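You operate a simulated robot arm through the tools that you are given. There is no shell and no other tool.

You run a simulated robot arm. Do the job below in one go: nothing can be reset, and whatever is moved stays where it is left.

TASK
Flush the murky rinse tank clear, then rinse the racked slides in it.
Fine: tap off again before the rack goes in; the rack ends on the drip tray. Set down upright: white upright rack.

It is judged by the outcome, as a careful person would: the job done as asked, and still so three seconds after it is handed in. It fails if anything else is knocked over, pushed out of place, dropped, spilled or broken.

THE ROBOT
A 6-joint arm with a three-finger gripper, fixed in place. Base frame: the origin is at the foot of the arm, x ahead of it, y to its left, z up. Readings come in mm, rad, newtons and seconds.
Its first joint turns from -2.897 to 2.897 rad. Payload 4.89 kg.
Tool frame: the origin (TCP) lies between the finger pads and is the grasp point; the fingertips stand 30 mm ahead of it; z points along the fingers, y is the line along which they close. The gripper opens to 164 mm. The gripper's body begins 125 mm behind the TCP.
Orientation is that of the tool frame in the base frame, as a unit quaternion [w, x, y, z]. With the fingers straight down and closing along the base's y, the tool's x points along the base's -x, its y along +y and its z along -z.

THE INTERFACE
- The arm moves only by the tool jog_arm. Its argument "plan" is a list that holds one entry, the list of rows, each a list of 6 numbers: the shift along the base's x, y, z in mm, then the turn, a rotation vector about the base's x, y, z in rad. In form: [[[tx, ty, tz, ax, ay, az], ...]]. A call has 1 to 20 rows; each row shifts and turns the commanded pose from where the row before left it. "grip" is the opening, from 0 (shut) to 1 (fully open), set as the call begins (left out, the last holds). A row lasts 0.2 s, in which the tool goes at most 50 mm and 0.15 rad; a call with a longer step from one row to the next is refused whole, and so is a gripper value outside its range. A pose out of reach is approached as far as the arm can. The call stops where the force on the tool passes 40 N (or 10 N more than at its start, if that is more) or the arm is blocked; 0.2 s more then pass. The fingers move at their own pace (about 108 mm/s each) and stop on an object; they squeeze with about 38 N. The grip force told is the motor's: it shows also when the fingers shut on nothing. Time passes only in rows, and 0.2 s behind the last, so rows that do not move let the fingers close. It gives the time, the measured TCP pose, the force on the tool (base axes), the opening and the grip force at its end, in the units of the frame above (readings bear some noise), with the torque about the TCP (base axes, N m) and any sound that the robot's microphone picked up.
- Cameras (640 x 400 px; columns grow to the right, rows downward): "scene" is fixed at [51.9, 500.6, 1534.8]; the picture's right is [-0.60, -0.80, 0.00], its down [-0.51, 0.39, -0.77] and it looks along [0.61, -0.46, -0.64] (base axes); focal length 335 px, centre (320, 200). "wrist" rides on the gripper at [76, -2, -152] in the tool frame; the picture's right is [0.02, 1.00, 0.00], its down [-0.88, 0.02, -0.47] and it looks along [-0.47, 0.01, 0.88] (tool axes); focal length 247 px, centre (320, 200). There is no depth. A picture from a camera that has moved, and an enlarged one, comes with that camera's place and axes in the base frame and with its lens.
- camera(camera): a new picture of that camera. It takes no simulated time.
- slide_trunk(by): slides the trunk up (or, below 0, down) by that many mm; the arm rides with it, the base frame stays. It gives what a move gives, with no picture.
- zoom(camera, box): a new picture of the part [left, top, right, bottom] of that camera's present view, enlarged. It takes no simulated time.
- close_job(): hands the job in; it is judged then, once.

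Places have to be worked out from the pictures, the camera data and where the tool is seen. Open the gripper and draw the arm clear of the work before you hand the job in, unless the task says otherwise.

The tools are called as a command line: name --argument value ..., lists and objects as JSON in quotes. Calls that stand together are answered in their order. jog_arm: Moves the arm, as the interface text tells. Its arguments: {"type":"object","properties":{"plan":{"type":"array","items":{"type":"array","items":{"type":"array","items":{"type":"number"}}}},"grip":{"type":"number"}},"required":["plan"]} The other tools are called the same way: slide_trunk (by) slides the trunk up or down; camera (camera) takes a picture; zoom (camera, box) takes an enlarged picture of a part of a camera's view; close_job () hands the job in.

At the start:

```text
t: 0.0
ee_pos: [608.8, 119.6, 1113.5]
orientation: [0.0, -0.001, 1.0, 0.0]
force: [0.7, -0.3, -0.3]
torque: [0.0, 0.0, 0.01]
width: 164.1
grasp_force: 0.0
trunk travel left (down, up): [-175.0, 215.0]
```

scene: 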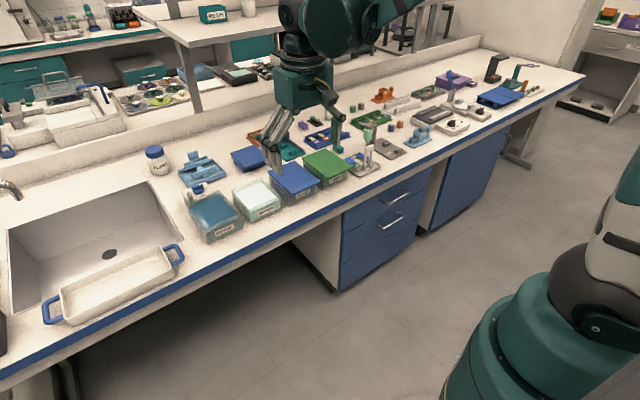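
wrist: 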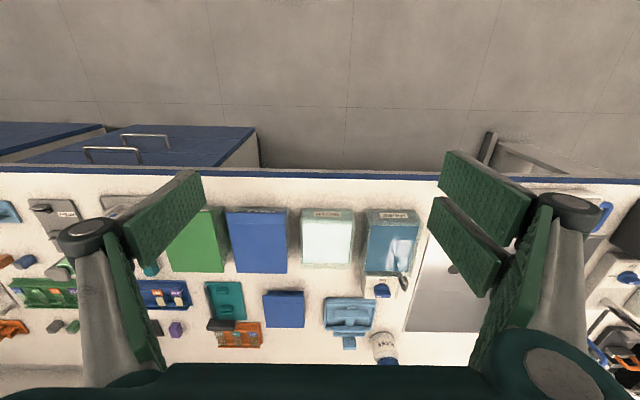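

The pictures show a bench with a row of boxes/tanks (green, blue, clear, blue-water), a sink and a tray. I'll enlarge several parts to identify the rinse tank, tap, rack and drip tray.

zoom --camera "scene" --box '[140, 120, 300, 250]'

zoom --camera "scene" --box '[230, 90, 390, 210]'

zoom --camera "scene" --box '[340, 50, 540, 170]'

zoom --camera "scene" --box '[0, 160, 200, 340]'

zoom --camera "wrist" --box '[140, 180, 480, 380]'

```text
3.08 times, centred on (220, 185) of scene
camera zoom: at [51.9, 500.6, 1534.8], right [-0.6, -0.8, 0.0], down [-0.51, 0.39, -0.77], along [0.61, -0.46, -0.64], focal length 1030 px, centre (628, 246)
```

zoom: 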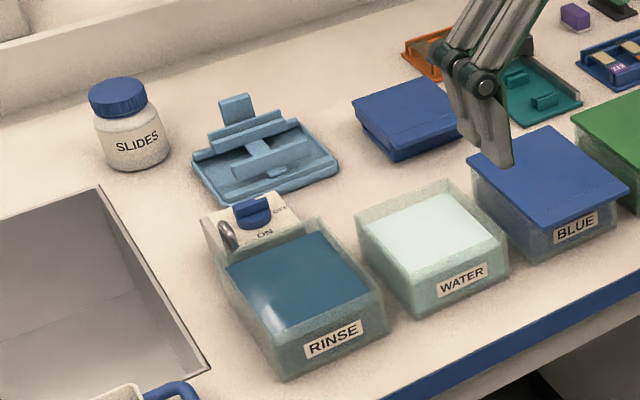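

```text
3.33 times, centred on (310, 150) of scene
camera zoom: at [51.9, 500.6, 1534.8], right [-0.6, -0.8, 0.0], down [-0.51, 0.39, -0.77], along [0.61, -0.46, -0.64], focal length 1116 px, centre (353, 367)
```

zoom: 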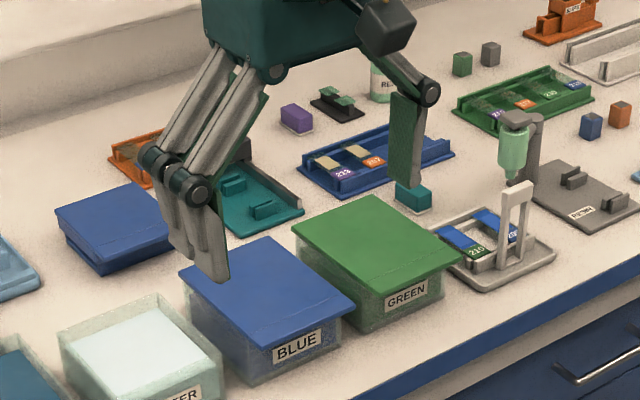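

```text
3.20 times, centred on (440, 110) of scene
camera zoom: at [51.9, 500.6, 1534.8], right [-0.6, -0.8, 0.0], down [-0.51, 0.39, -0.77], along [0.61, -0.46, -0.64], focal length 1071 px, centre (-64, 488)
```

zoom: 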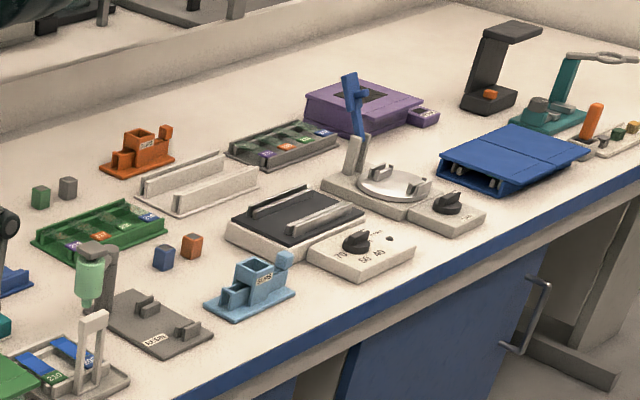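

```text
2.22 times, centred on (100, 250) of scene
camera zoom: at [51.9, 500.6, 1534.8], right [-0.6, -0.8, 0.0], down [-0.51, 0.39, -0.77], along [0.61, -0.46, -0.64], focal length 744 px, centre (809, 89)
```

zoom: 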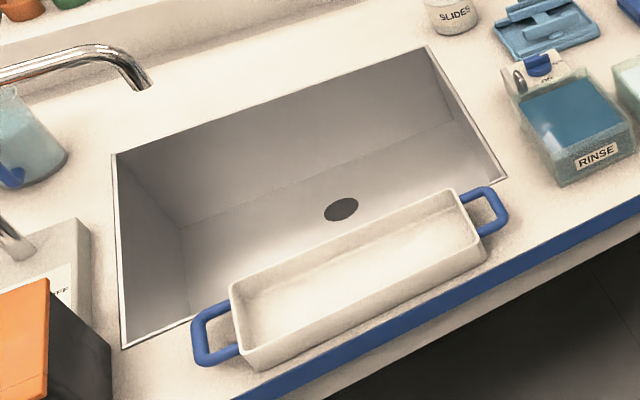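

```text
1.88 times, centred on (310, 280) of wrist
camera zoom: at [532.0, 116.9, 1264.2], right [-0.02, 1.0, 0.0], down [0.88, 0.02, 0.47], along [0.47, 0.01, -0.88], focal length 465 px, centre (339, 49)
```

zoom: 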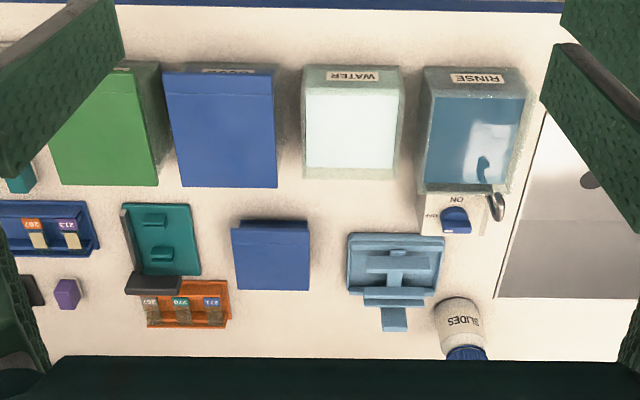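

The RINSE tank holds dark blue murky liquid, with a tap block (blue knob, ON/OFF) behind it. I'll look closer at the tap knob, the possible racks, and candidate drip trays.

zoom --camera "scene" --box '[180, 150, 250, 200]'

zoom --camera "scene" --box '[330, 110, 410, 180]'

zoom --camera "scene" --box '[185, 170, 265, 245]'

zoom --camera "scene" --box '[370, 80, 440, 125]'

zoom --camera "wrist" --box '[340, 200, 440, 320]'

zoom --camera "wrist" --box '[0, 180, 140, 300]'

zoom --camera "wrist" --box '[560, 170, 640, 400]'

zoom --camera "scene" --box '[0, 0, 200, 140]'

```text
8.00 times, centred on (215, 175) of scene
camera zoom: at [51.9, 500.6, 1534.8], right [-0.6, -0.8, 0.0], down [-0.51, 0.39, -0.77], along [0.61, -0.46, -0.64], focal length 2678 px, centre (1160, 400)
```

zoom: 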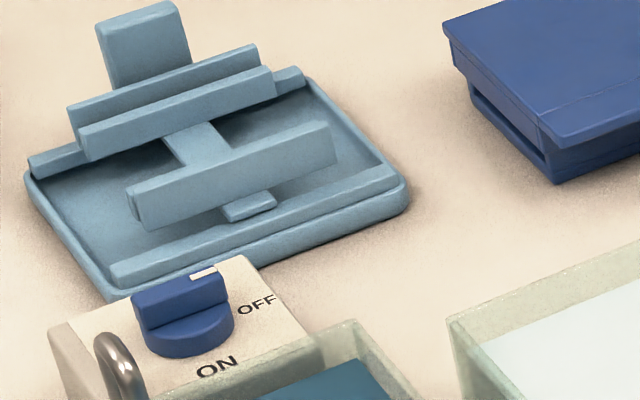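

```text
5.71 times, centred on (370, 145) of scene
camera zoom: at [51.9, 500.6, 1534.8], right [-0.6, -0.8, 0.0], down [-0.51, 0.39, -0.77], along [0.61, -0.46, -0.64], focal length 1913 px, centre (34, 514)
```

zoom: 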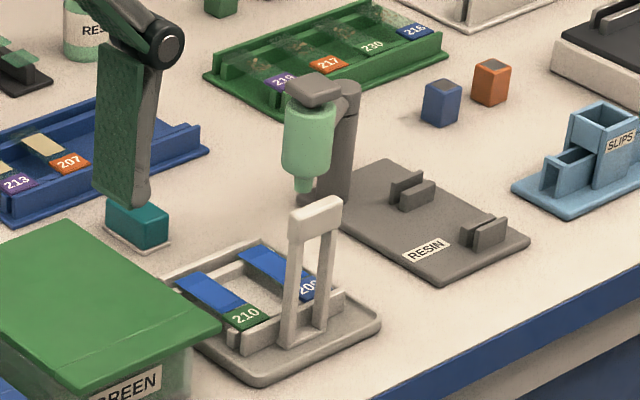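

```text
5.33 times, centred on (225, 208) of scene
camera zoom: at [51.9, 500.6, 1534.8], right [-0.6, -0.8, 0.0], down [-0.51, 0.39, -0.77], along [0.61, -0.46, -0.64], focal length 1786 px, centre (827, 160)
```

zoom: 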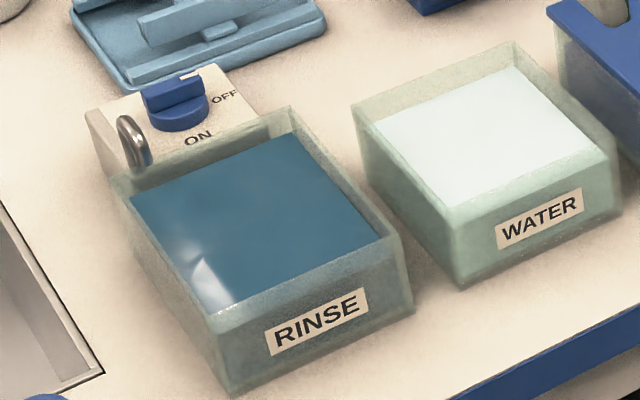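

```text
8.89 times, centred on (405, 102) of scene
camera zoom: at [51.9, 500.6, 1534.8], right [-0.6, -0.8, 0.0], down [-0.51, 0.39, -0.77], along [0.61, -0.46, -0.64], focal length 2976 px, centre (-436, 1067)
```

zoom: 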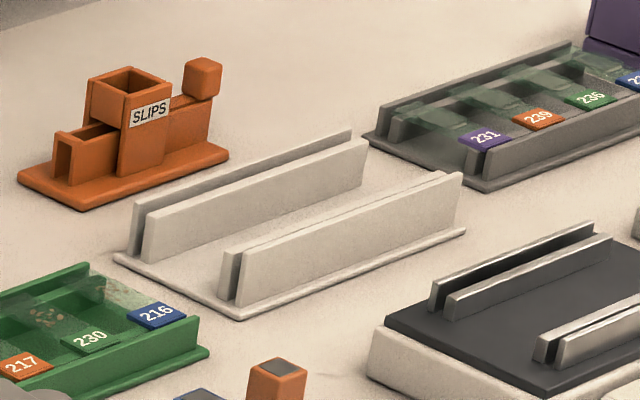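

```text
3.33 times, centred on (390, 260) of wrist
camera zoom: at [532.0, 116.9, 1264.2], right [-0.02, 1.0, 0.0], down [0.88, 0.02, 0.47], along [0.47, 0.01, -0.88], focal length 823 px, centre (87, 0)
```

zoom: 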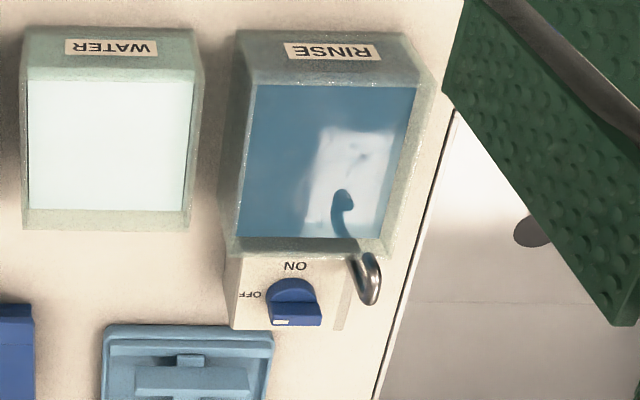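

```text
3.33 times, centred on (70, 240) of wrist
camera zoom: at [532.0, 116.9, 1264.2], right [-0.02, 1.0, 0.0], down [0.88, 0.02, 0.47], along [0.47, 0.01, -0.88], focal length 823 px, centre (1153, 67)
```

zoom: 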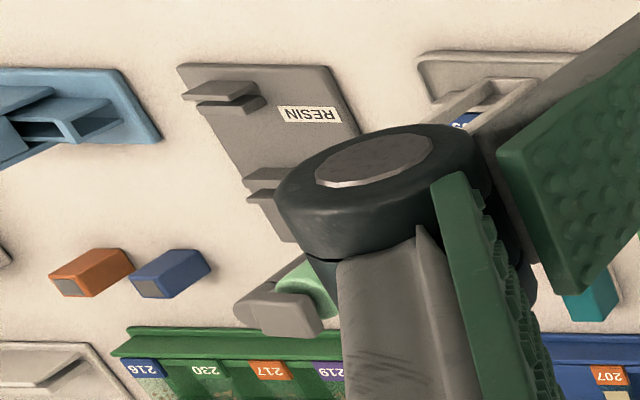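

```text
1.74 times, centred on (600, 285) of wrist
camera zoom: at [532.0, 116.9, 1264.2], right [-0.02, 1.0, 0.0], down [0.88, 0.02, 0.47], along [0.47, 0.01, -0.88], focal length 430 px, centre (-167, 52)
```

zoom: 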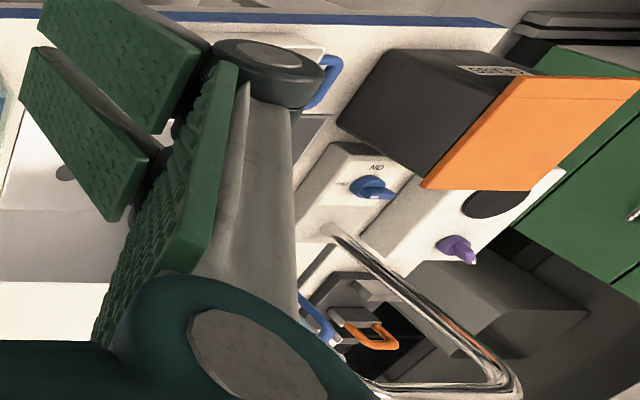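

```text
2.86 times, centred on (100, 70) of scene
camera zoom: at [51.9, 500.6, 1534.8], right [-0.6, -0.8, 0.0], down [-0.51, 0.39, -0.77], along [0.61, -0.46, -0.64], focal length 957 px, centre (949, 571)
```

zoom: 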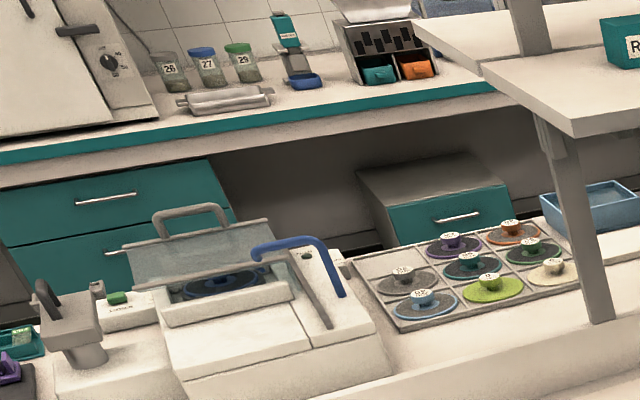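

The tap knob triangulates to roughly (1037, 288, 815), and the white rack with a handle (slides 210/209) appears near (840, -335). I'll move the arm high above the bench to the right to look at the rack from the wrist camera.

jog_arm --plan '[[[5, -48, 0, 0, 0, 0], [5, -48, 0, 0, 0, 0], [5, -48, 0, 0, 0, 0], [5, -48, 0, 0, 0, 0], [5, -48, 0, 0, 0, 0], [5, -48, 0, 0, 0, 0], [5, -48, 0, 0, 0, 0], [5, -48, 0, 0, 0, 0], [5, -48, 0, 0, 0, 0], [0, 0, 0, 0, 0, 0]]]' --grip 1

camera --camera "wrist"

camera --camera "scene"

```text
t: 2.2
ee_pos: [652.0, -312.8, 1113.7]
orientation: [0.001, 0.001, 1.0, 0.0]
force: [0.3, -0.1, -0.6]
torque: [0.02, 0.07, 0.05]
width: 164.0
grasp_force: 0.0
trunk travel left (down, up): [-175.0, 215.0]
```

```text
taken
camera wrist: at [576.3, -314.8, 1265.4], right [-0.02, 1.0, 0.0], down [0.88, 0.02, 0.47], along [0.47, 0.01, -0.88], focal length 247 px, centre (320, 200)
```

wrist: 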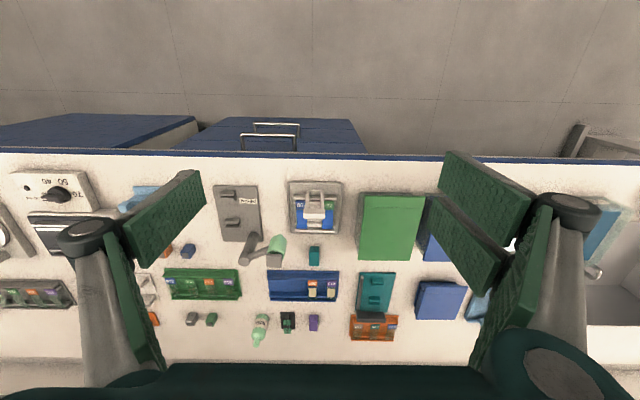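

```text
taken
```

scene: 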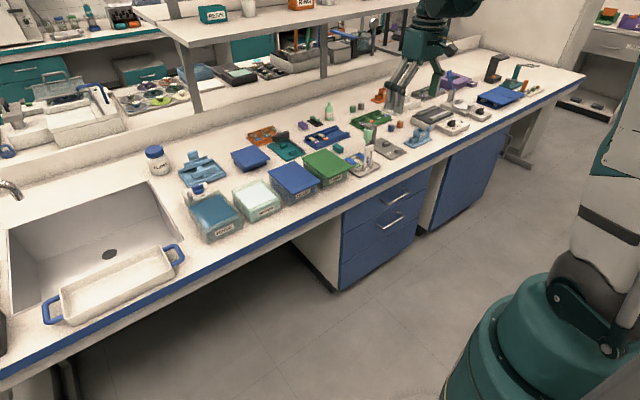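

zoom --camera "wrist" --box '[200, 165, 380, 285]'

zoom --camera "wrist" --box '[275, 170, 355, 240]'

zoom --camera "scene" --box '[330, 110, 410, 180]'

zoom --camera "scene" --box '[230, 90, 430, 220]'

```text
3.33 times, centred on (290, 225) of wrist
camera zoom: at [576.3, -314.8, 1265.4], right [-0.02, 1.0, 0.0], down [0.88, 0.02, 0.47], along [0.47, 0.01, -0.88], focal length 823 px, centre (420, 117)
```

zoom: 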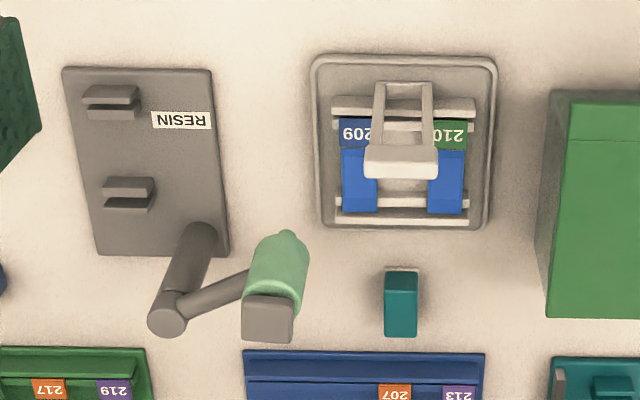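

```text
5.71 times, centred on (315, 205) of wrist
camera zoom: at [576.3, -314.8, 1265.4], right [-0.02, 1.0, 0.0], down [0.88, 0.02, 0.47], along [0.47, 0.01, -0.88], focal length 1411 px, centre (349, 171)
```

zoom: 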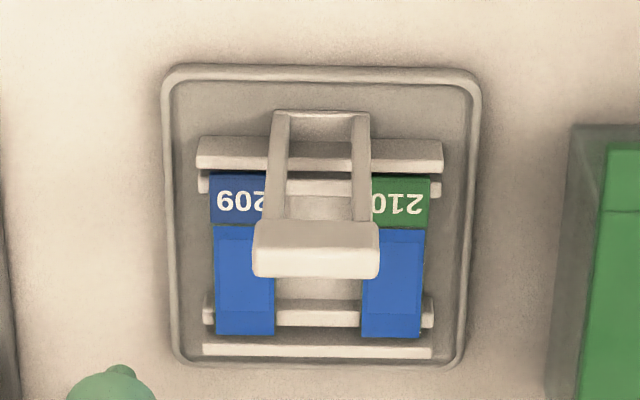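

```text
5.71 times, centred on (370, 145) of scene
camera zoom: at [51.9, 500.6, 1534.8], right [-0.6, -0.8, 0.0], down [-0.51, 0.39, -0.77], along [0.61, -0.46, -0.64], focal length 1913 px, centre (34, 514)
```

zoom: 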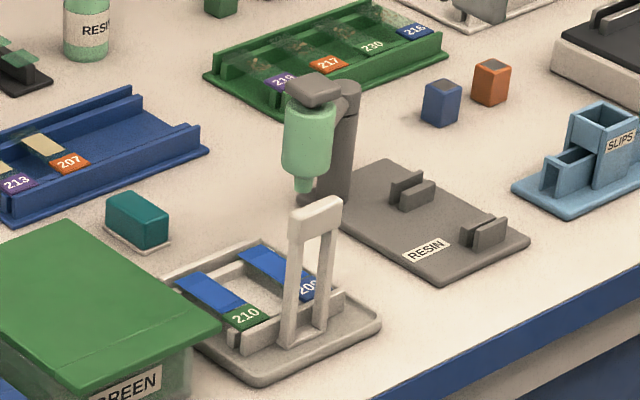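

```text
3.08 times, centred on (330, 155) of scene
camera zoom: at [51.9, 500.6, 1534.8], right [-0.6, -0.8, 0.0], down [-0.51, 0.39, -0.77], along [0.61, -0.46, -0.64], focal length 1030 px, centre (289, 338)
```

zoom: 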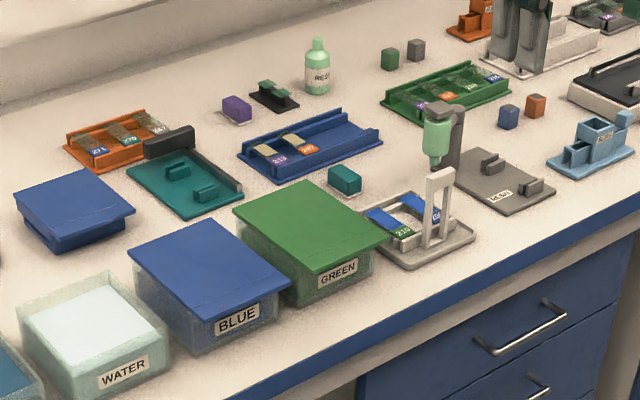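

The rack is a white two-rail frame with a vertical handle, holding slides 209 and 210, standing in a shallow rimmed grey-white tray. I'll go look at the light-blue item by the rinse tank from up close, to decide which is the drip tray.

jog_arm --plan '[[[10, 48, 0, 0, 0, 0], [10, 48, 0, 0, 0, 0], [10, 48, 0, 0, 0, 0], [10, 48, 0, 0, 0, 0], [10, 48, 0, 0, 0, 0], [10, 48, 0, 0, 0, 0], [10, 48, 0, 0, 0, 0], [10, 48, 0, 0, 0, 0], [10, 48, 0, 0, 0, 0], [10, 48, 0, 0, 0, 0], [10, 48, 0, 0, 0, 0], [10, 40, 0, 0, 0, 0], [0, 0, 0, 0, 0, 0]]]'

camera --camera "wrist"

```text
t: 5.0
ee_pos: [774.0, 257.2, 1116.8]
orientation: [0.0, 0.0, 1.0, 0.0]
force: [0.1, 0.5, -0.1]
torque: [-0.04, 0.04, 0.0]
width: 163.9
grasp_force: 0.0
trunk travel left (down, up): [-175.0, 215.0]
```

```text
taken
camera wrist: at [696.9, 255.4, 1266.6], right [-0.02, 1.0, 0.0], down [0.88, 0.02, 0.47], along [0.47, 0.01, -0.88], focal length 247 px, centre (320, 200)
```

wrist: 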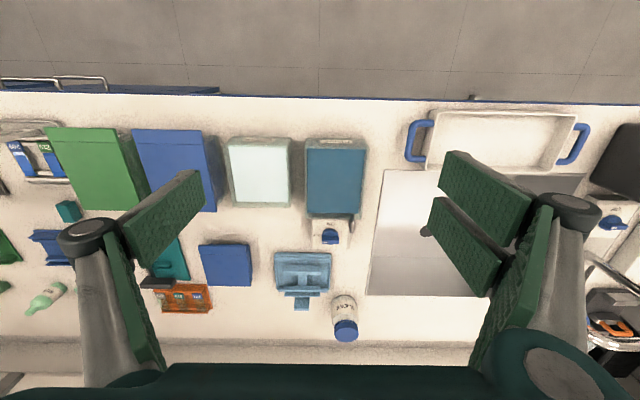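

zoom --camera "wrist" --box '[260, 120, 380, 220]'

zoom --camera "wrist" --box '[255, 205, 375, 325]'

zoom --camera "wrist" --box '[390, 90, 610, 200]'

```text
4.00 times, centred on (320, 170) of wrist
camera zoom: at [696.9, 255.4, 1266.6], right [-0.02, 1.0, 0.0], down [0.88, 0.02, 0.47], along [0.47, 0.01, -0.88], focal length 988 px, centre (320, 320)
```

zoom: 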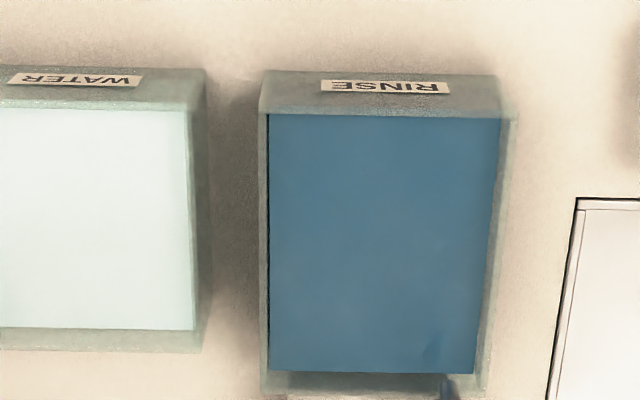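

```text
3.33 times, centred on (315, 265) of wrist
camera zoom: at [696.9, 255.4, 1266.6], right [-0.02, 1.0, 0.0], down [0.88, 0.02, 0.47], along [0.47, 0.01, -0.88], focal length 823 px, centre (337, -17)
```

zoom: 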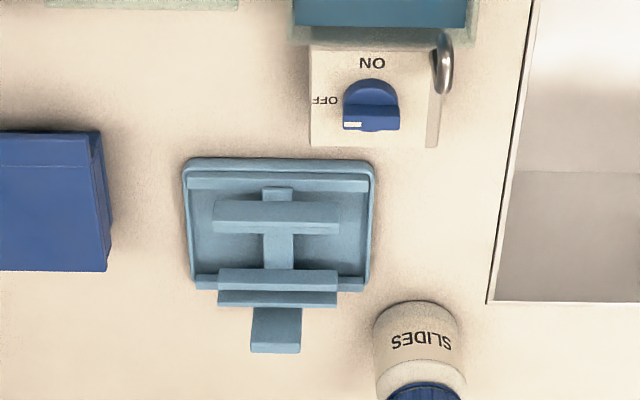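

```text
2.91 times, centred on (500, 145) of wrist
camera zoom: at [696.9, 255.4, 1266.6], right [-0.02, 1.0, 0.0], down [0.88, 0.02, 0.47], along [0.47, 0.01, -0.88], focal length 718 px, centre (-204, 360)
```

zoom: 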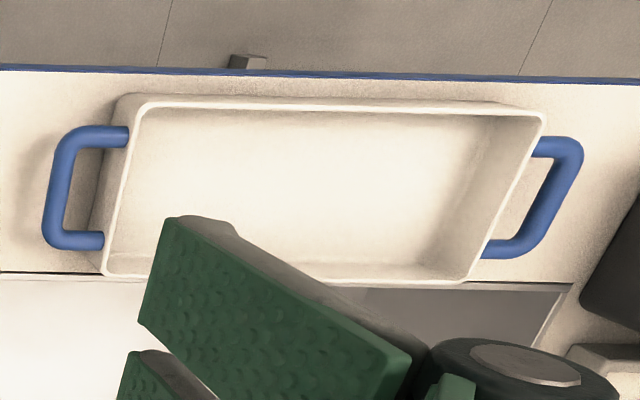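

The light-blue item is a separate tray/rack at x≈1140–1290, beyond reach, so the drip tray is the rimmed tray that the white rack stands in. The tap knob now reads about (1033, 287, 815) with its pointer at OFF (toward -y); I'll move closer to study it.

jog_arm --plan '[[[20, 5, -18, 0, 0, 0], [20, 5, -18, 0, 0, 0], [20, 5, -18, 0, 0, 0], [20, 5, -18, 0, 0, 0], [20, 5, -18, 0, 0, 0], [20, 5, -18, 0, 0, 0], [0, 0, 0, 0, 0, 0]]]'

camera --camera "wrist"

camera --camera "scene"

```text
t: 6.6
ee_pos: [892.5, 285.2, 1004.0]
orientation: [0.0, 0.0, 1.0, 0.0]
force: [0.8, 0.0, -0.9]
torque: [0.0, 0.09, 0.0]
width: 163.8
grasp_force: 0.0
trunk travel left (down, up): [-175.0, 215.0]
```

```text
taken
camera wrist: at [815.4, 282.6, 1154.6], right [-0.02, 1.0, 0.0], down [0.88, 0.02, 0.47], along [0.47, 0.01, -0.88], focal length 247 px, centre (320, 200)
```

wrist: 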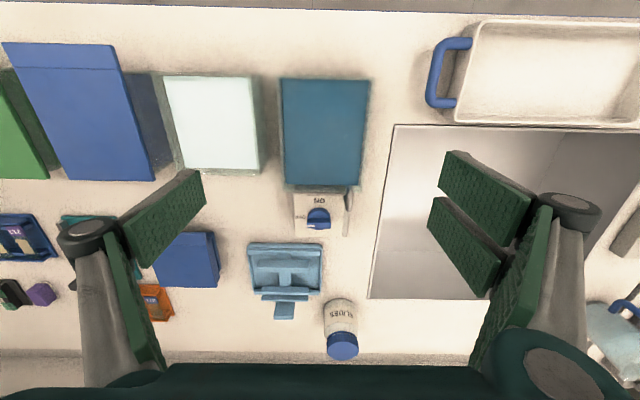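

```text
taken
```

scene: 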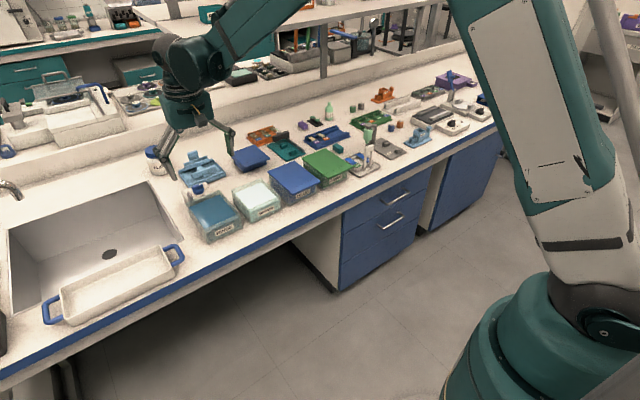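

zoom --camera "wrist" --box '[270, 170, 370, 250]'

zoom --camera "wrist" --box '[230, 230, 380, 370]'

zoom --camera "scene" --box '[170, 140, 260, 250]'

```text
5.00 times, centred on (320, 210) of wrist
camera zoom: at [815.4, 282.6, 1154.6], right [-0.02, 1.0, 0.0], down [0.88, 0.02, 0.47], along [0.47, 0.01, -0.88], focal length 1235 px, centre (320, 150)
```

zoom: 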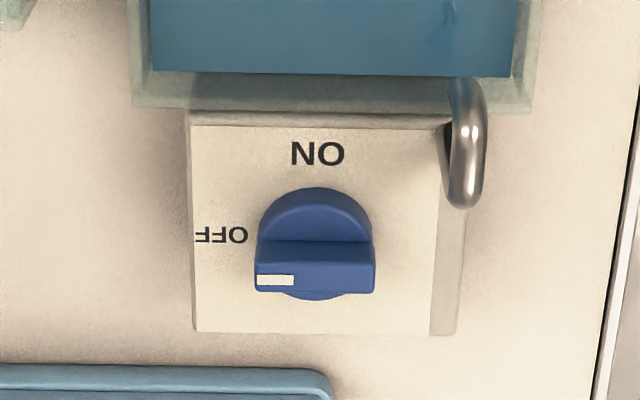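

```text
2.86 times, centred on (305, 300) of wrist
camera zoom: at [815.4, 282.6, 1154.6], right [-0.02, 1.0, 0.0], down [0.88, 0.02, 0.47], along [0.47, 0.01, -0.88], focal length 706 px, centre (363, -86)
```

zoom: 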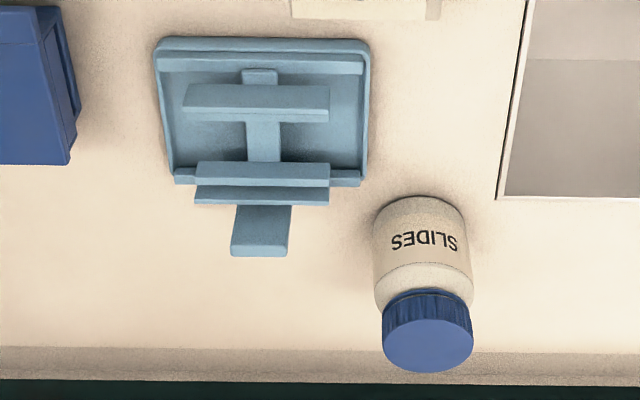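

```text
3.64 times, centred on (215, 195) of scene
camera zoom: at [51.9, 500.6, 1534.8], right [-0.6, -0.8, 0.0], down [-0.51, 0.39, -0.77], along [0.61, -0.46, -0.64], focal length 1217 px, centre (702, 218)
```

zoom: 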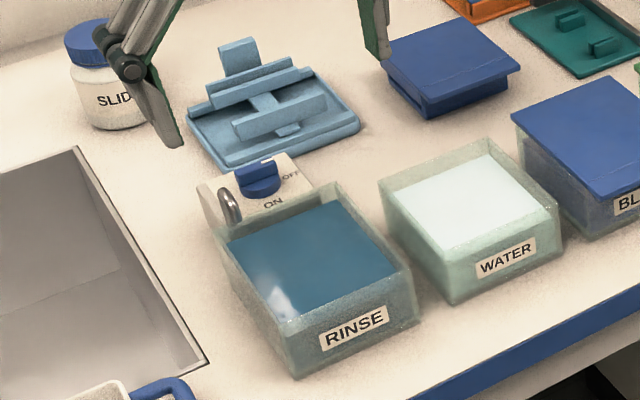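

The knob bar top is at about (1037, 287, 826), its bar running along y with the white mark at the OFF (-y) end; ON is toward the robot. That is radius ~1076, so I'll test how far out the arm reaches with the tool down, staying high.

jog_arm --plan '[[[30, 0, 0, 0, 0, 0], [30, 0, 0, 0, 0, 0], [30, 0, 0, 0, 0, 0], [30, 0, 0, 0, 0, 0], [25, 0, 0, 0, 0, 0], [0, 0, 0, 0, 0, 0], [0, 0, 0, 0, 0, 0]]]'

camera --camera "scene"

camera --camera "wrist"

```text
t: 8.2
ee_pos: [1039.9, 285.1, 1005.0]
orientation: [0.0, 0.0, 1.0, -0.001]
force: [0.2, 0.2, -0.1]
torque: [-0.01, 0.0, 0.01]
width: 164.0
grasp_force: 0.1
trunk travel left (down, up): [-175.0, 215.0]
```

```text
taken
```

scene: 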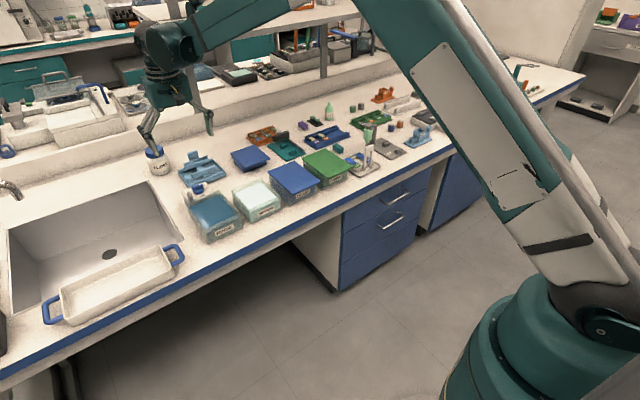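

```text
taken
camera wrist: at [963.1, 283.4, 1156.8], right [-0.02, 1.0, 0.0], down [0.88, 0.02, 0.47], along [0.47, 0.01, -0.88], focal length 247 px, centre (320, 200)
```

wrist: 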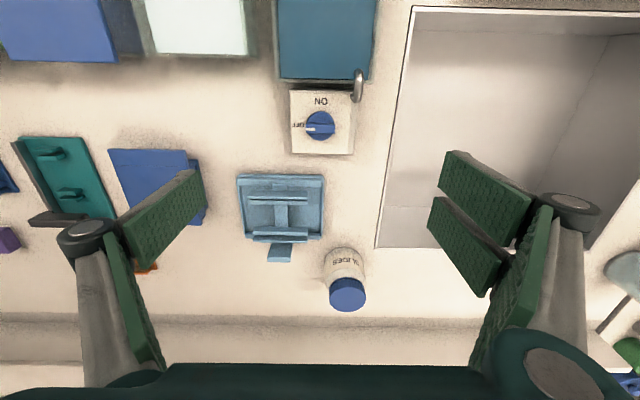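

The arm reaches (1040, 285, 1005) tool-down, and sliding the trunk down can bring it lower. I'll take a closer look at the knob from this nearer viewpoint.

zoom --camera "wrist" --box '[270, 60, 370, 160]'

zoom --camera "scene" --box '[130, 100, 260, 250]'

```text
4.00 times, centred on (320, 110) of wrist
camera zoom: at [963.1, 283.4, 1156.8], right [-0.02, 1.0, 0.0], down [0.88, 0.02, 0.47], along [0.47, 0.01, -0.88], focal length 988 px, centre (320, 560)
```

zoom: 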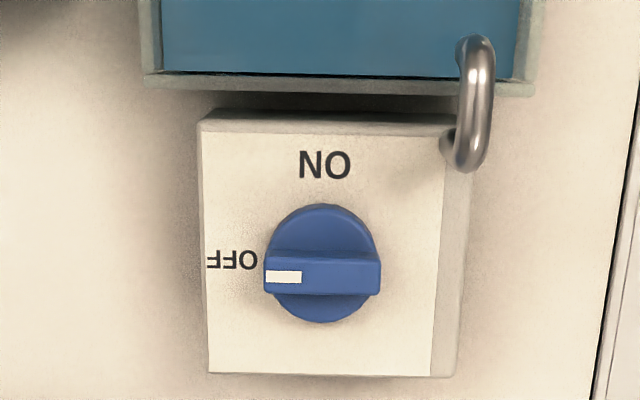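

```text
2.67 times, centred on (195, 175) of scene
camera zoom: at [51.9, 500.6, 1534.8], right [-0.6, -0.8, 0.0], down [-0.51, 0.39, -0.77], along [0.61, -0.46, -0.64], focal length 893 px, centre (653, 267)
```

zoom: 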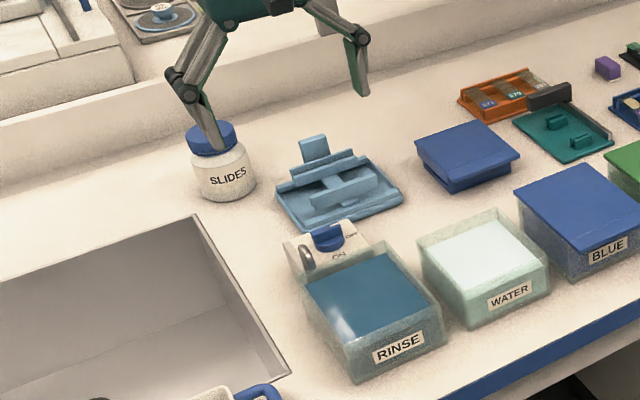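

From two views the knob's bar top is near (1033, 285.5, 831), about 37 mm long. I'll enlarge the knob more to get the bar thickness and the spout position.

zoom --camera "wrist" --box '[295, 100, 345, 150]'

zoom --camera "scene" --box '[180, 170, 230, 210]'

```text
8.00 times, centred on (320, 125) of wrist
camera zoom: at [963.1, 283.4, 1156.8], right [-0.02, 1.0, 0.0], down [0.88, 0.02, 0.47], along [0.47, 0.01, -0.88], focal length 1976 px, centre (320, 800)
```

zoom: 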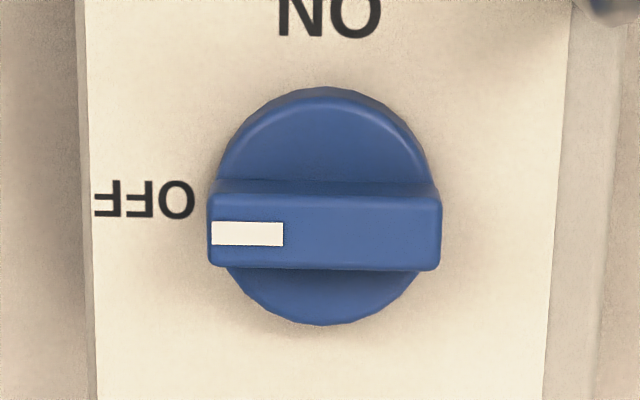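

```text
10.00 times, centred on (205, 190) of scene
camera zoom: at [51.9, 500.6, 1534.8], right [-0.6, -0.8, 0.0], down [-0.51, 0.39, -0.77], along [0.61, -0.46, -0.64], focal length 3348 px, centre (1470, 300)
```

zoom: 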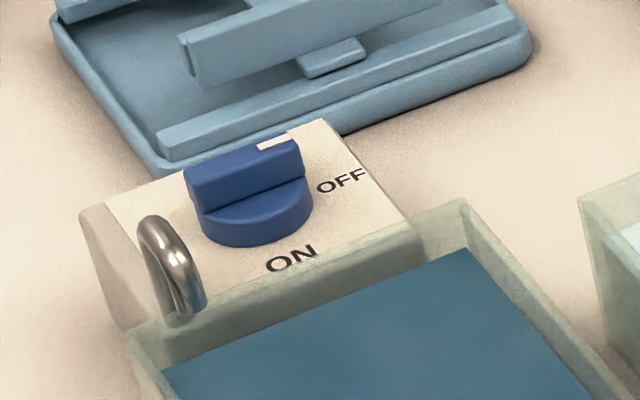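

The bar is ~12 mm thick with disc top around z≈818 and bar top ≈832. I'll narrow the gripper to ~50 mm, yaw +90° so the fingers close along x, and centre over (1032.5, 286) at the present height.

jog_arm --plan '[[[-7, 1, 0, 0, 0, 0.15], [0, 0, 0, 0, 0, 0.15], [0, 0, 0, 0, 0, 0.15], [0, 0, 0, 0, 0, 0.15], [0, 0, 0, 0, 0, 0.15], [0, 0, 0, 0, 0, 0.15], [0, 0, 0, 0, 0, 0.15], [0, 0, 0, 0, 0, 0.15], [0, 0, 0, 0, 0, 0.15], [0, 0, 0, 0, 0, 0.15], [0, 0, 0, 0, 0, 0.0708], [0, 0, 0, 0, 0, 0], [0, 0, 0, 0, 0, 0]]]' --grip 0.3

camera --camera "wrist"

camera --camera "scene"

```text
t: 11.0
ee_pos: [1031.2, 286.4, 1007.0]
orientation: [0.001, 0.707, -0.707, 0.0]
force: [-0.8, -0.1, 0.4]
torque: [0.0, 0.0, -0.02]
width: 49.5
grasp_force: 0.0
trunk travel left (down, up): [-175.0, 215.0]
```

```text
taken
camera wrist: at [1033.4, 209.8, 1156.4], right [-1.0, -0.02, 0.0], down [-0.02, 0.88, 0.47], along [-0.01, 0.47, -0.88], focal length 247 px, centre (320, 200)
```

wrist: 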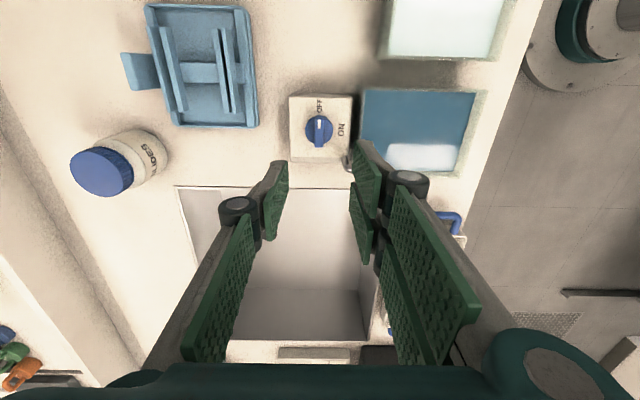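

```text
taken
```

scene: 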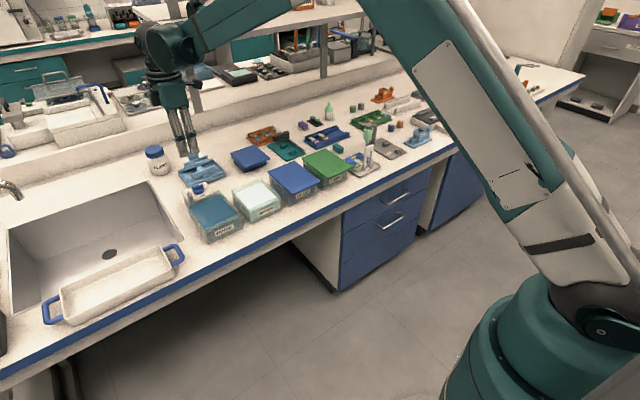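

The yaw is done with opening 49.5 mm. I'll zoom on the knob from this new viewpoint to refine its centre.

zoom --camera "wrist" --box '[280, 90, 360, 170]'

```text
5.00 times, centred on (320, 130) of wrist
camera zoom: at [1033.4, 209.8, 1156.4], right [-1.0, -0.02, 0.0], down [-0.02, 0.88, 0.47], along [-0.01, 0.47, -0.88], focal length 1235 px, centre (320, 550)
```

zoom: 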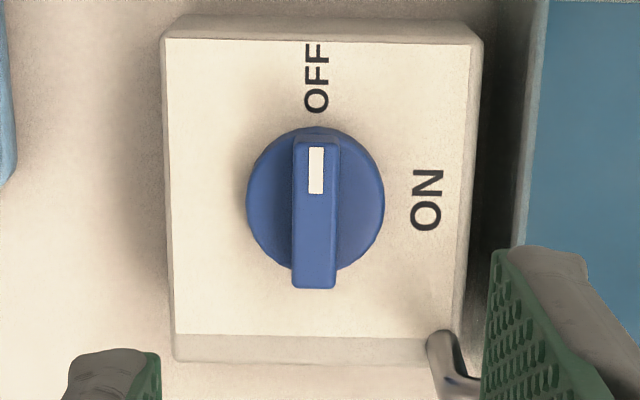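

The knob centre refines to (1033, 285). I'll slide the trunk down 130 mm first, stopping with fingertips ~15 mm above the knob, then check.

jog_arm --plan '[[[2, -1, 0, 0, 0, 0], [0, 0, 0, 0, 0, 0]]]'

slide_trunk --by -130

camera --camera "wrist"

zoom --camera "scene" --box '[140, 110, 260, 230]'

```text
t: 11.6
ee_pos: [1033.2, 285.6, 1006.4]
orientation: [0.0, 0.707, -0.707, 0.0]
force: [-0.1, 0.1, -0.2]
torque: [0.04, -0.01, -0.02]
width: 49.1
grasp_force: 0.1
trunk travel left (down, up): [-175.0, 215.0]
```

```text
t: 13.2
ee_pos: [1033.6, 285.7, 876.8]
orientation: [0.0, -0.707, 0.708, 0.0]
force: [0.1, 0.0, 0.0]
torque: [0.01, -0.02, 0.0]
width: 49.3
grasp_force: 0.0
trunk travel left (down, up): [-45.0, 345.0]
```

```text
taken
camera wrist: at [1035.1, 208.3, 1026.3], right [-1.0, -0.02, 0.0], down [-0.02, 0.88, 0.47], along [-0.01, 0.47, -0.88], focal length 247 px, centre (320, 200)
```

wrist: 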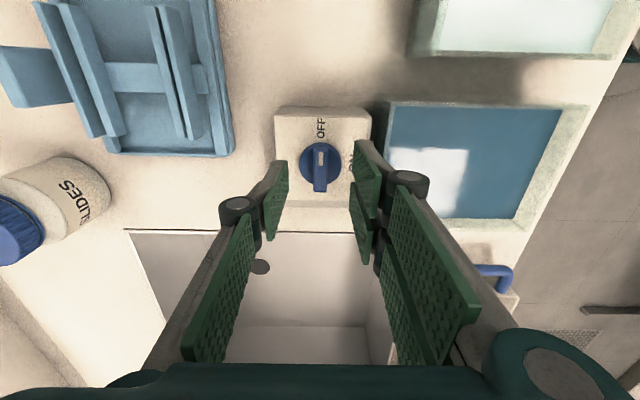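

```text
3.33 times, centred on (200, 170) of scene
camera zoom: at [51.9, 500.6, 1534.8], right [-0.6, -0.8, 0.0], down [-0.51, 0.39, -0.77], along [0.61, -0.46, -0.64], focal length 1116 px, centre (720, 300)
```

zoom: 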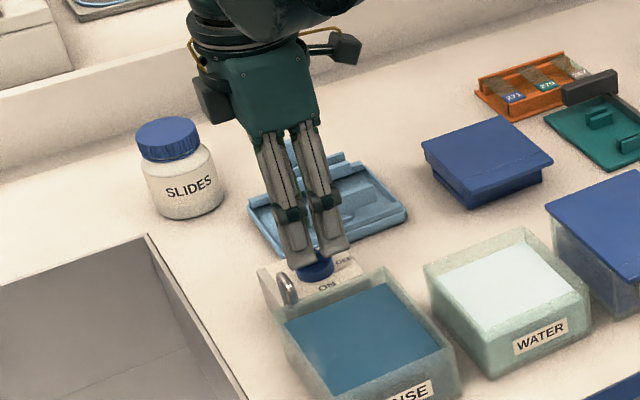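

The fingertips straddle the knob from just above. A close zoom will give the remaining height and centring.

zoom --camera "wrist" --box '[260, 95, 390, 245]'

```text
2.67 times, centred on (325, 170) of wrist
camera zoom: at [1035.1, 208.3, 1026.3], right [-1.0, -0.02, 0.0], down [-0.02, 0.88, 0.47], along [-0.01, 0.47, -0.88], focal length 659 px, centre (307, 280)
```

zoom: 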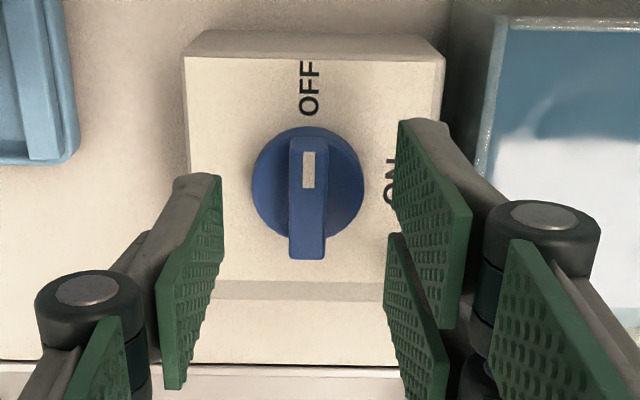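

Bar top is near z≈834 at (1033, 284). I'll descend 24 mm so the fingertips come to z≈823 alongside the bar, watching the force.

jog_arm --plan '[[[0, -1.5, -6, 0, 0, 0], [0, 0, -6, 0, 0, 0], [0, 0, -6, 0, 0, 0], [0, 0, -6, 0, 0, 0], [0, 0, 0, 0, 0, 0]]]'

zoom --camera "wrist" --box '[260, 95, 390, 245]'

zoom --camera "scene" --box '[170, 150, 250, 220]'

```text
t: 14.4
ee_pos: [1033.8, 282.2, 851.7]
orientation: [-0.001, -0.707, 0.707, 0.0]
force: [0.4, -1.1, -0.4]
torque: [0.03, -0.02, -0.01]
width: 49.2
grasp_force: 0.1
trunk travel left (down, up): [-45.0, 345.0]
```

```text
2.67 times, centred on (325, 170) of wrist
camera zoom: at [1035.2, 206.0, 1001.8], right [-1.0, -0.02, 0.0], down [-0.02, 0.88, 0.47], along [-0.01, 0.47, -0.88], focal length 659 px, centre (307, 280)
```

zoom: 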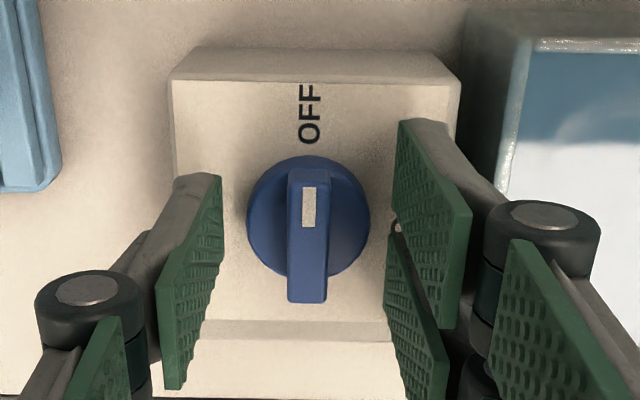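

```text
5.71 times, centred on (210, 185) of scene
camera zoom: at [51.9, 500.6, 1534.8], right [-0.6, -0.8, 0.0], down [-0.51, 0.39, -0.77], along [0.61, -0.46, -0.64], focal length 1913 px, centre (949, 286)
```

zoom: 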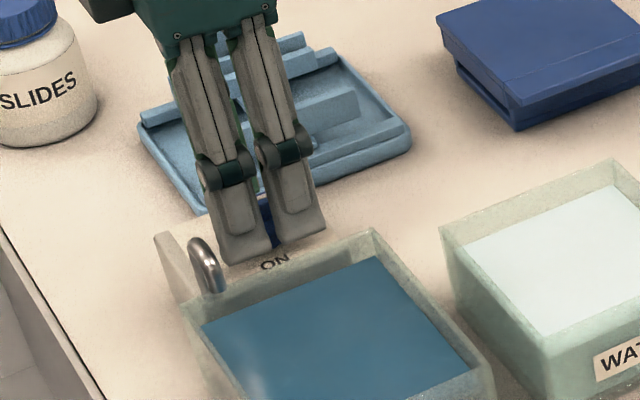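

No contact at fingertip z≈822, and the bar sits centred between the pads. I'll shift y by +2 and close on the bar.

jog_arm --plan '[[[-0.5, 2, 0, 0, 0, 0], [0, 0, 0, 0, 0, 0]]]'

jog_arm --plan '[[[0, 0, 0, 0, 0, 0], [0, 0, 0, 0, 0, 0], [0, 0, 0, 0, 0, 0]]]' --grip 0.0

zoom --camera "wrist" --box '[260, 95, 390, 245]'

```text
t: 15.0
ee_pos: [1033.0, 284.6, 851.2]
orientation: [0.001, -0.707, 0.707, -0.001]
force: [0.5, -0.5, -0.4]
torque: [-0.01, 0.0, 0.0]
width: 49.2
grasp_force: 0.0
trunk travel left (down, up): [-45.0, 345.0]
```

```text
t: 15.8
ee_pos: [1033.6, 285.3, 851.1]
orientation: [0.0, 0.707, -0.707, -0.001]
force: [-23.8, -4.0, -11.7]
torque: [0.02, 0.62, 0.03]
width: 11.5
grasp_force: 45.0
trunk travel left (down, up): [-45.0, 345.0]
```

```text
2.67 times, centred on (325, 170) of wrist
camera zoom: at [1034.9, 208.4, 1001.9], right [-1.0, -0.02, 0.0], down [-0.02, 0.88, 0.47], along [-0.01, 0.47, -0.88], focal length 659 px, centre (307, 280)
```

zoom: 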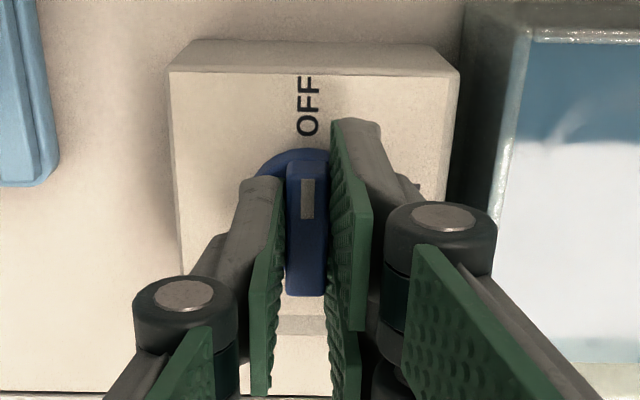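

The pads hold the bar (11.5 mm), but a side force of -24 N in x shows a slight misalignment. I'll nudge -x by 0.8 mm to relax it before turning.

jog_arm --plan '[[[-0.8, 0, 0.3, 0, 0, 0], [0, 0, 0, 0, 0, 0]]]'

```text
t: 16.4
ee_pos: [1033.6, 285.0, 851.3]
orientation: [0.0, 0.707, -0.707, 0.001]
force: [-12.7, -2.4, -12.6]
torque: [-0.4, 0.25, 0.04]
width: 12.0
grasp_force: 45.1
trunk travel left (down, up): [-45.0, 345.0]
```

Force fell to -13 N in x, and z shows -12.6 N. I'll relax both a bit more.

jog_arm --plan '[[[-0.8, -0.2, -0.8, 0, 0, 0], [0, 0, 0, 0, 0, 0]]]'

```text
t: 17.0
ee_pos: [1032.8, 285.5, 850.6]
orientation: [-0.001, -0.706, 0.708, 0.0]
force: [2.6, -5.5, -1.1]
torque: [-0.34, -0.07, -0.03]
width: 11.9
grasp_force: 44.9
trunk travel left (down, up): [-45.0, 345.0]
```

Forces are near zero now. I'll turn the knob clockwise (−z) in small stages toward ON, checking the forces.

jog_arm --plan '[[[0, 0, 0, 0, 0, -0.1], [0, 0, 0, 0, 0, -0.1], [0, 0, 0, 0, 0, -0.1], [0, 0, 0, 0, 0, 0]]]'

zoom --camera "wrist" --box '[240, 75, 400, 245]'

```text
t: 18.0
ee_pos: [1032.3, 285.0, 851.1]
orientation: [0.001, -0.593, 0.805, -0.001]
force: [36.2, -0.2, 19.5]
torque: [-0.69, -0.75, -0.04]
width: 11.7
grasp_force: 44.8
trunk travel left (down, up): [-45.0, 345.0]
```

```text
2.35 times, centred on (320, 160) of wrist
camera zoom: at [1011.3, 211.3, 1001.8], right [-0.96, 0.28, 0.0], down [0.24, 0.85, 0.47], along [0.13, 0.46, -0.88], focal length 581 px, centre (320, 294)
```

zoom: 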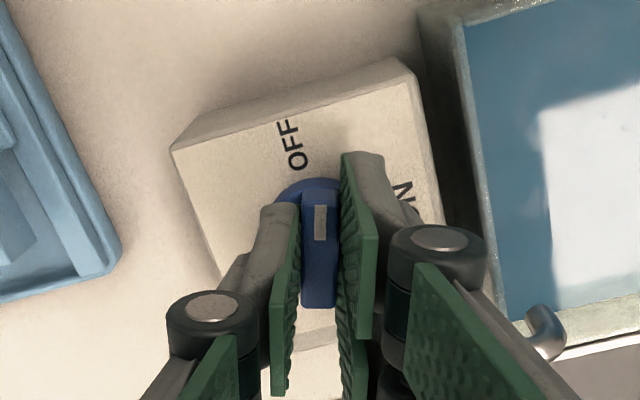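

The knob has turned ~17° with the gripper, but force reached ~41 N (mostly +x and +z). I'll relax the position in those directions before continuing.

jog_arm --plan '[[[1.2, 0, 0.8, 0, 0, 0], [0, 0, 0, 0, 0, 0]]]'

```text
t: 18.6
ee_pos: [1032.9, 285.0, 850.9]
orientation: [0.0, -0.594, 0.805, 0.0]
force: [26.0, -4.8, 7.0]
torque: [1.09, -1.04, 0.02]
width: 11.7
grasp_force: 44.5
trunk travel left (down, up): [-45.0, 345.0]
```

jog_arm --plan '[[[1.8, -0.3, 0.5, 0, 0, 0], [0, 0, 0, 0, 0, 0]]]'

```text
t: 19.2
ee_pos: [1034.1, 284.6, 850.7]
orientation: [-0.002, -0.594, 0.804, 0.001]
force: [-33.0, -7.1, -23.1]
torque: [0.31, 0.67, 0.01]
width: 12.1
grasp_force: 45.0
trunk travel left (down, up): [-45.0, 345.0]
```

Stiffness is ~33 N/mm when clamped, so holding tight binds. I'll back off x by 1 mm and loosen the fingers to ~14.5 mm so the bar is turned with slight play.

jog_arm --plan '[[[-1.0, 0, -0.3, 0, 0, 0], [0, 0, 0, 0, 0, 0]]]' --grip 0.092

```text
t: 19.8
ee_pos: [1033.9, 284.0, 852.6]
orientation: [0.0, -0.594, 0.805, 0.0]
force: [-0.1, 0.1, 0.1]
torque: [-0.03, 0.02, 0.02]
width: 15.0
grasp_force: 0.1
trunk travel left (down, up): [-45.0, 345.0]
```

With the fingers loosened, forces are zero at (1033.9, 284.0). I'll continue rotating clockwise with slight play.

jog_arm --plan '[[[0, 0, 0, 0, 0, -0.1], [0, 0, 0, 0, 0, -0.1], [0, 0, 0, 0, 0, -0.1], [0, 0, 0, 0, 0, -0.1], [0, 0, 0, 0, 0, -0.1], [0, 0, 0, 0, 0, 0]]]'

zoom --camera "wrist" --box '[240, 75, 400, 245]'

```text
t: 21.2
ee_pos: [1033.5, 284.7, 852.5]
orientation: [0.0, -0.376, 0.927, 0.0]
force: [-0.1, 0.8, 0.0]
torque: [0.02, -0.01, 0.0]
width: 15.4
grasp_force: 0.6
trunk travel left (down, up): [-45.0, 345.0]
```

```text
2.35 times, centred on (320, 160) of wrist
camera zoom: at [980.3, 229.9, 1003.4], right [-0.71, 0.7, 0.0], down [0.62, 0.63, 0.47], along [0.33, 0.34, -0.88], focal length 581 px, centre (320, 294)
```

zoom: 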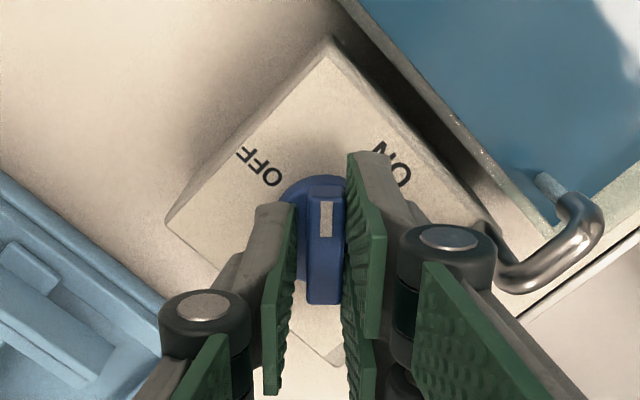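

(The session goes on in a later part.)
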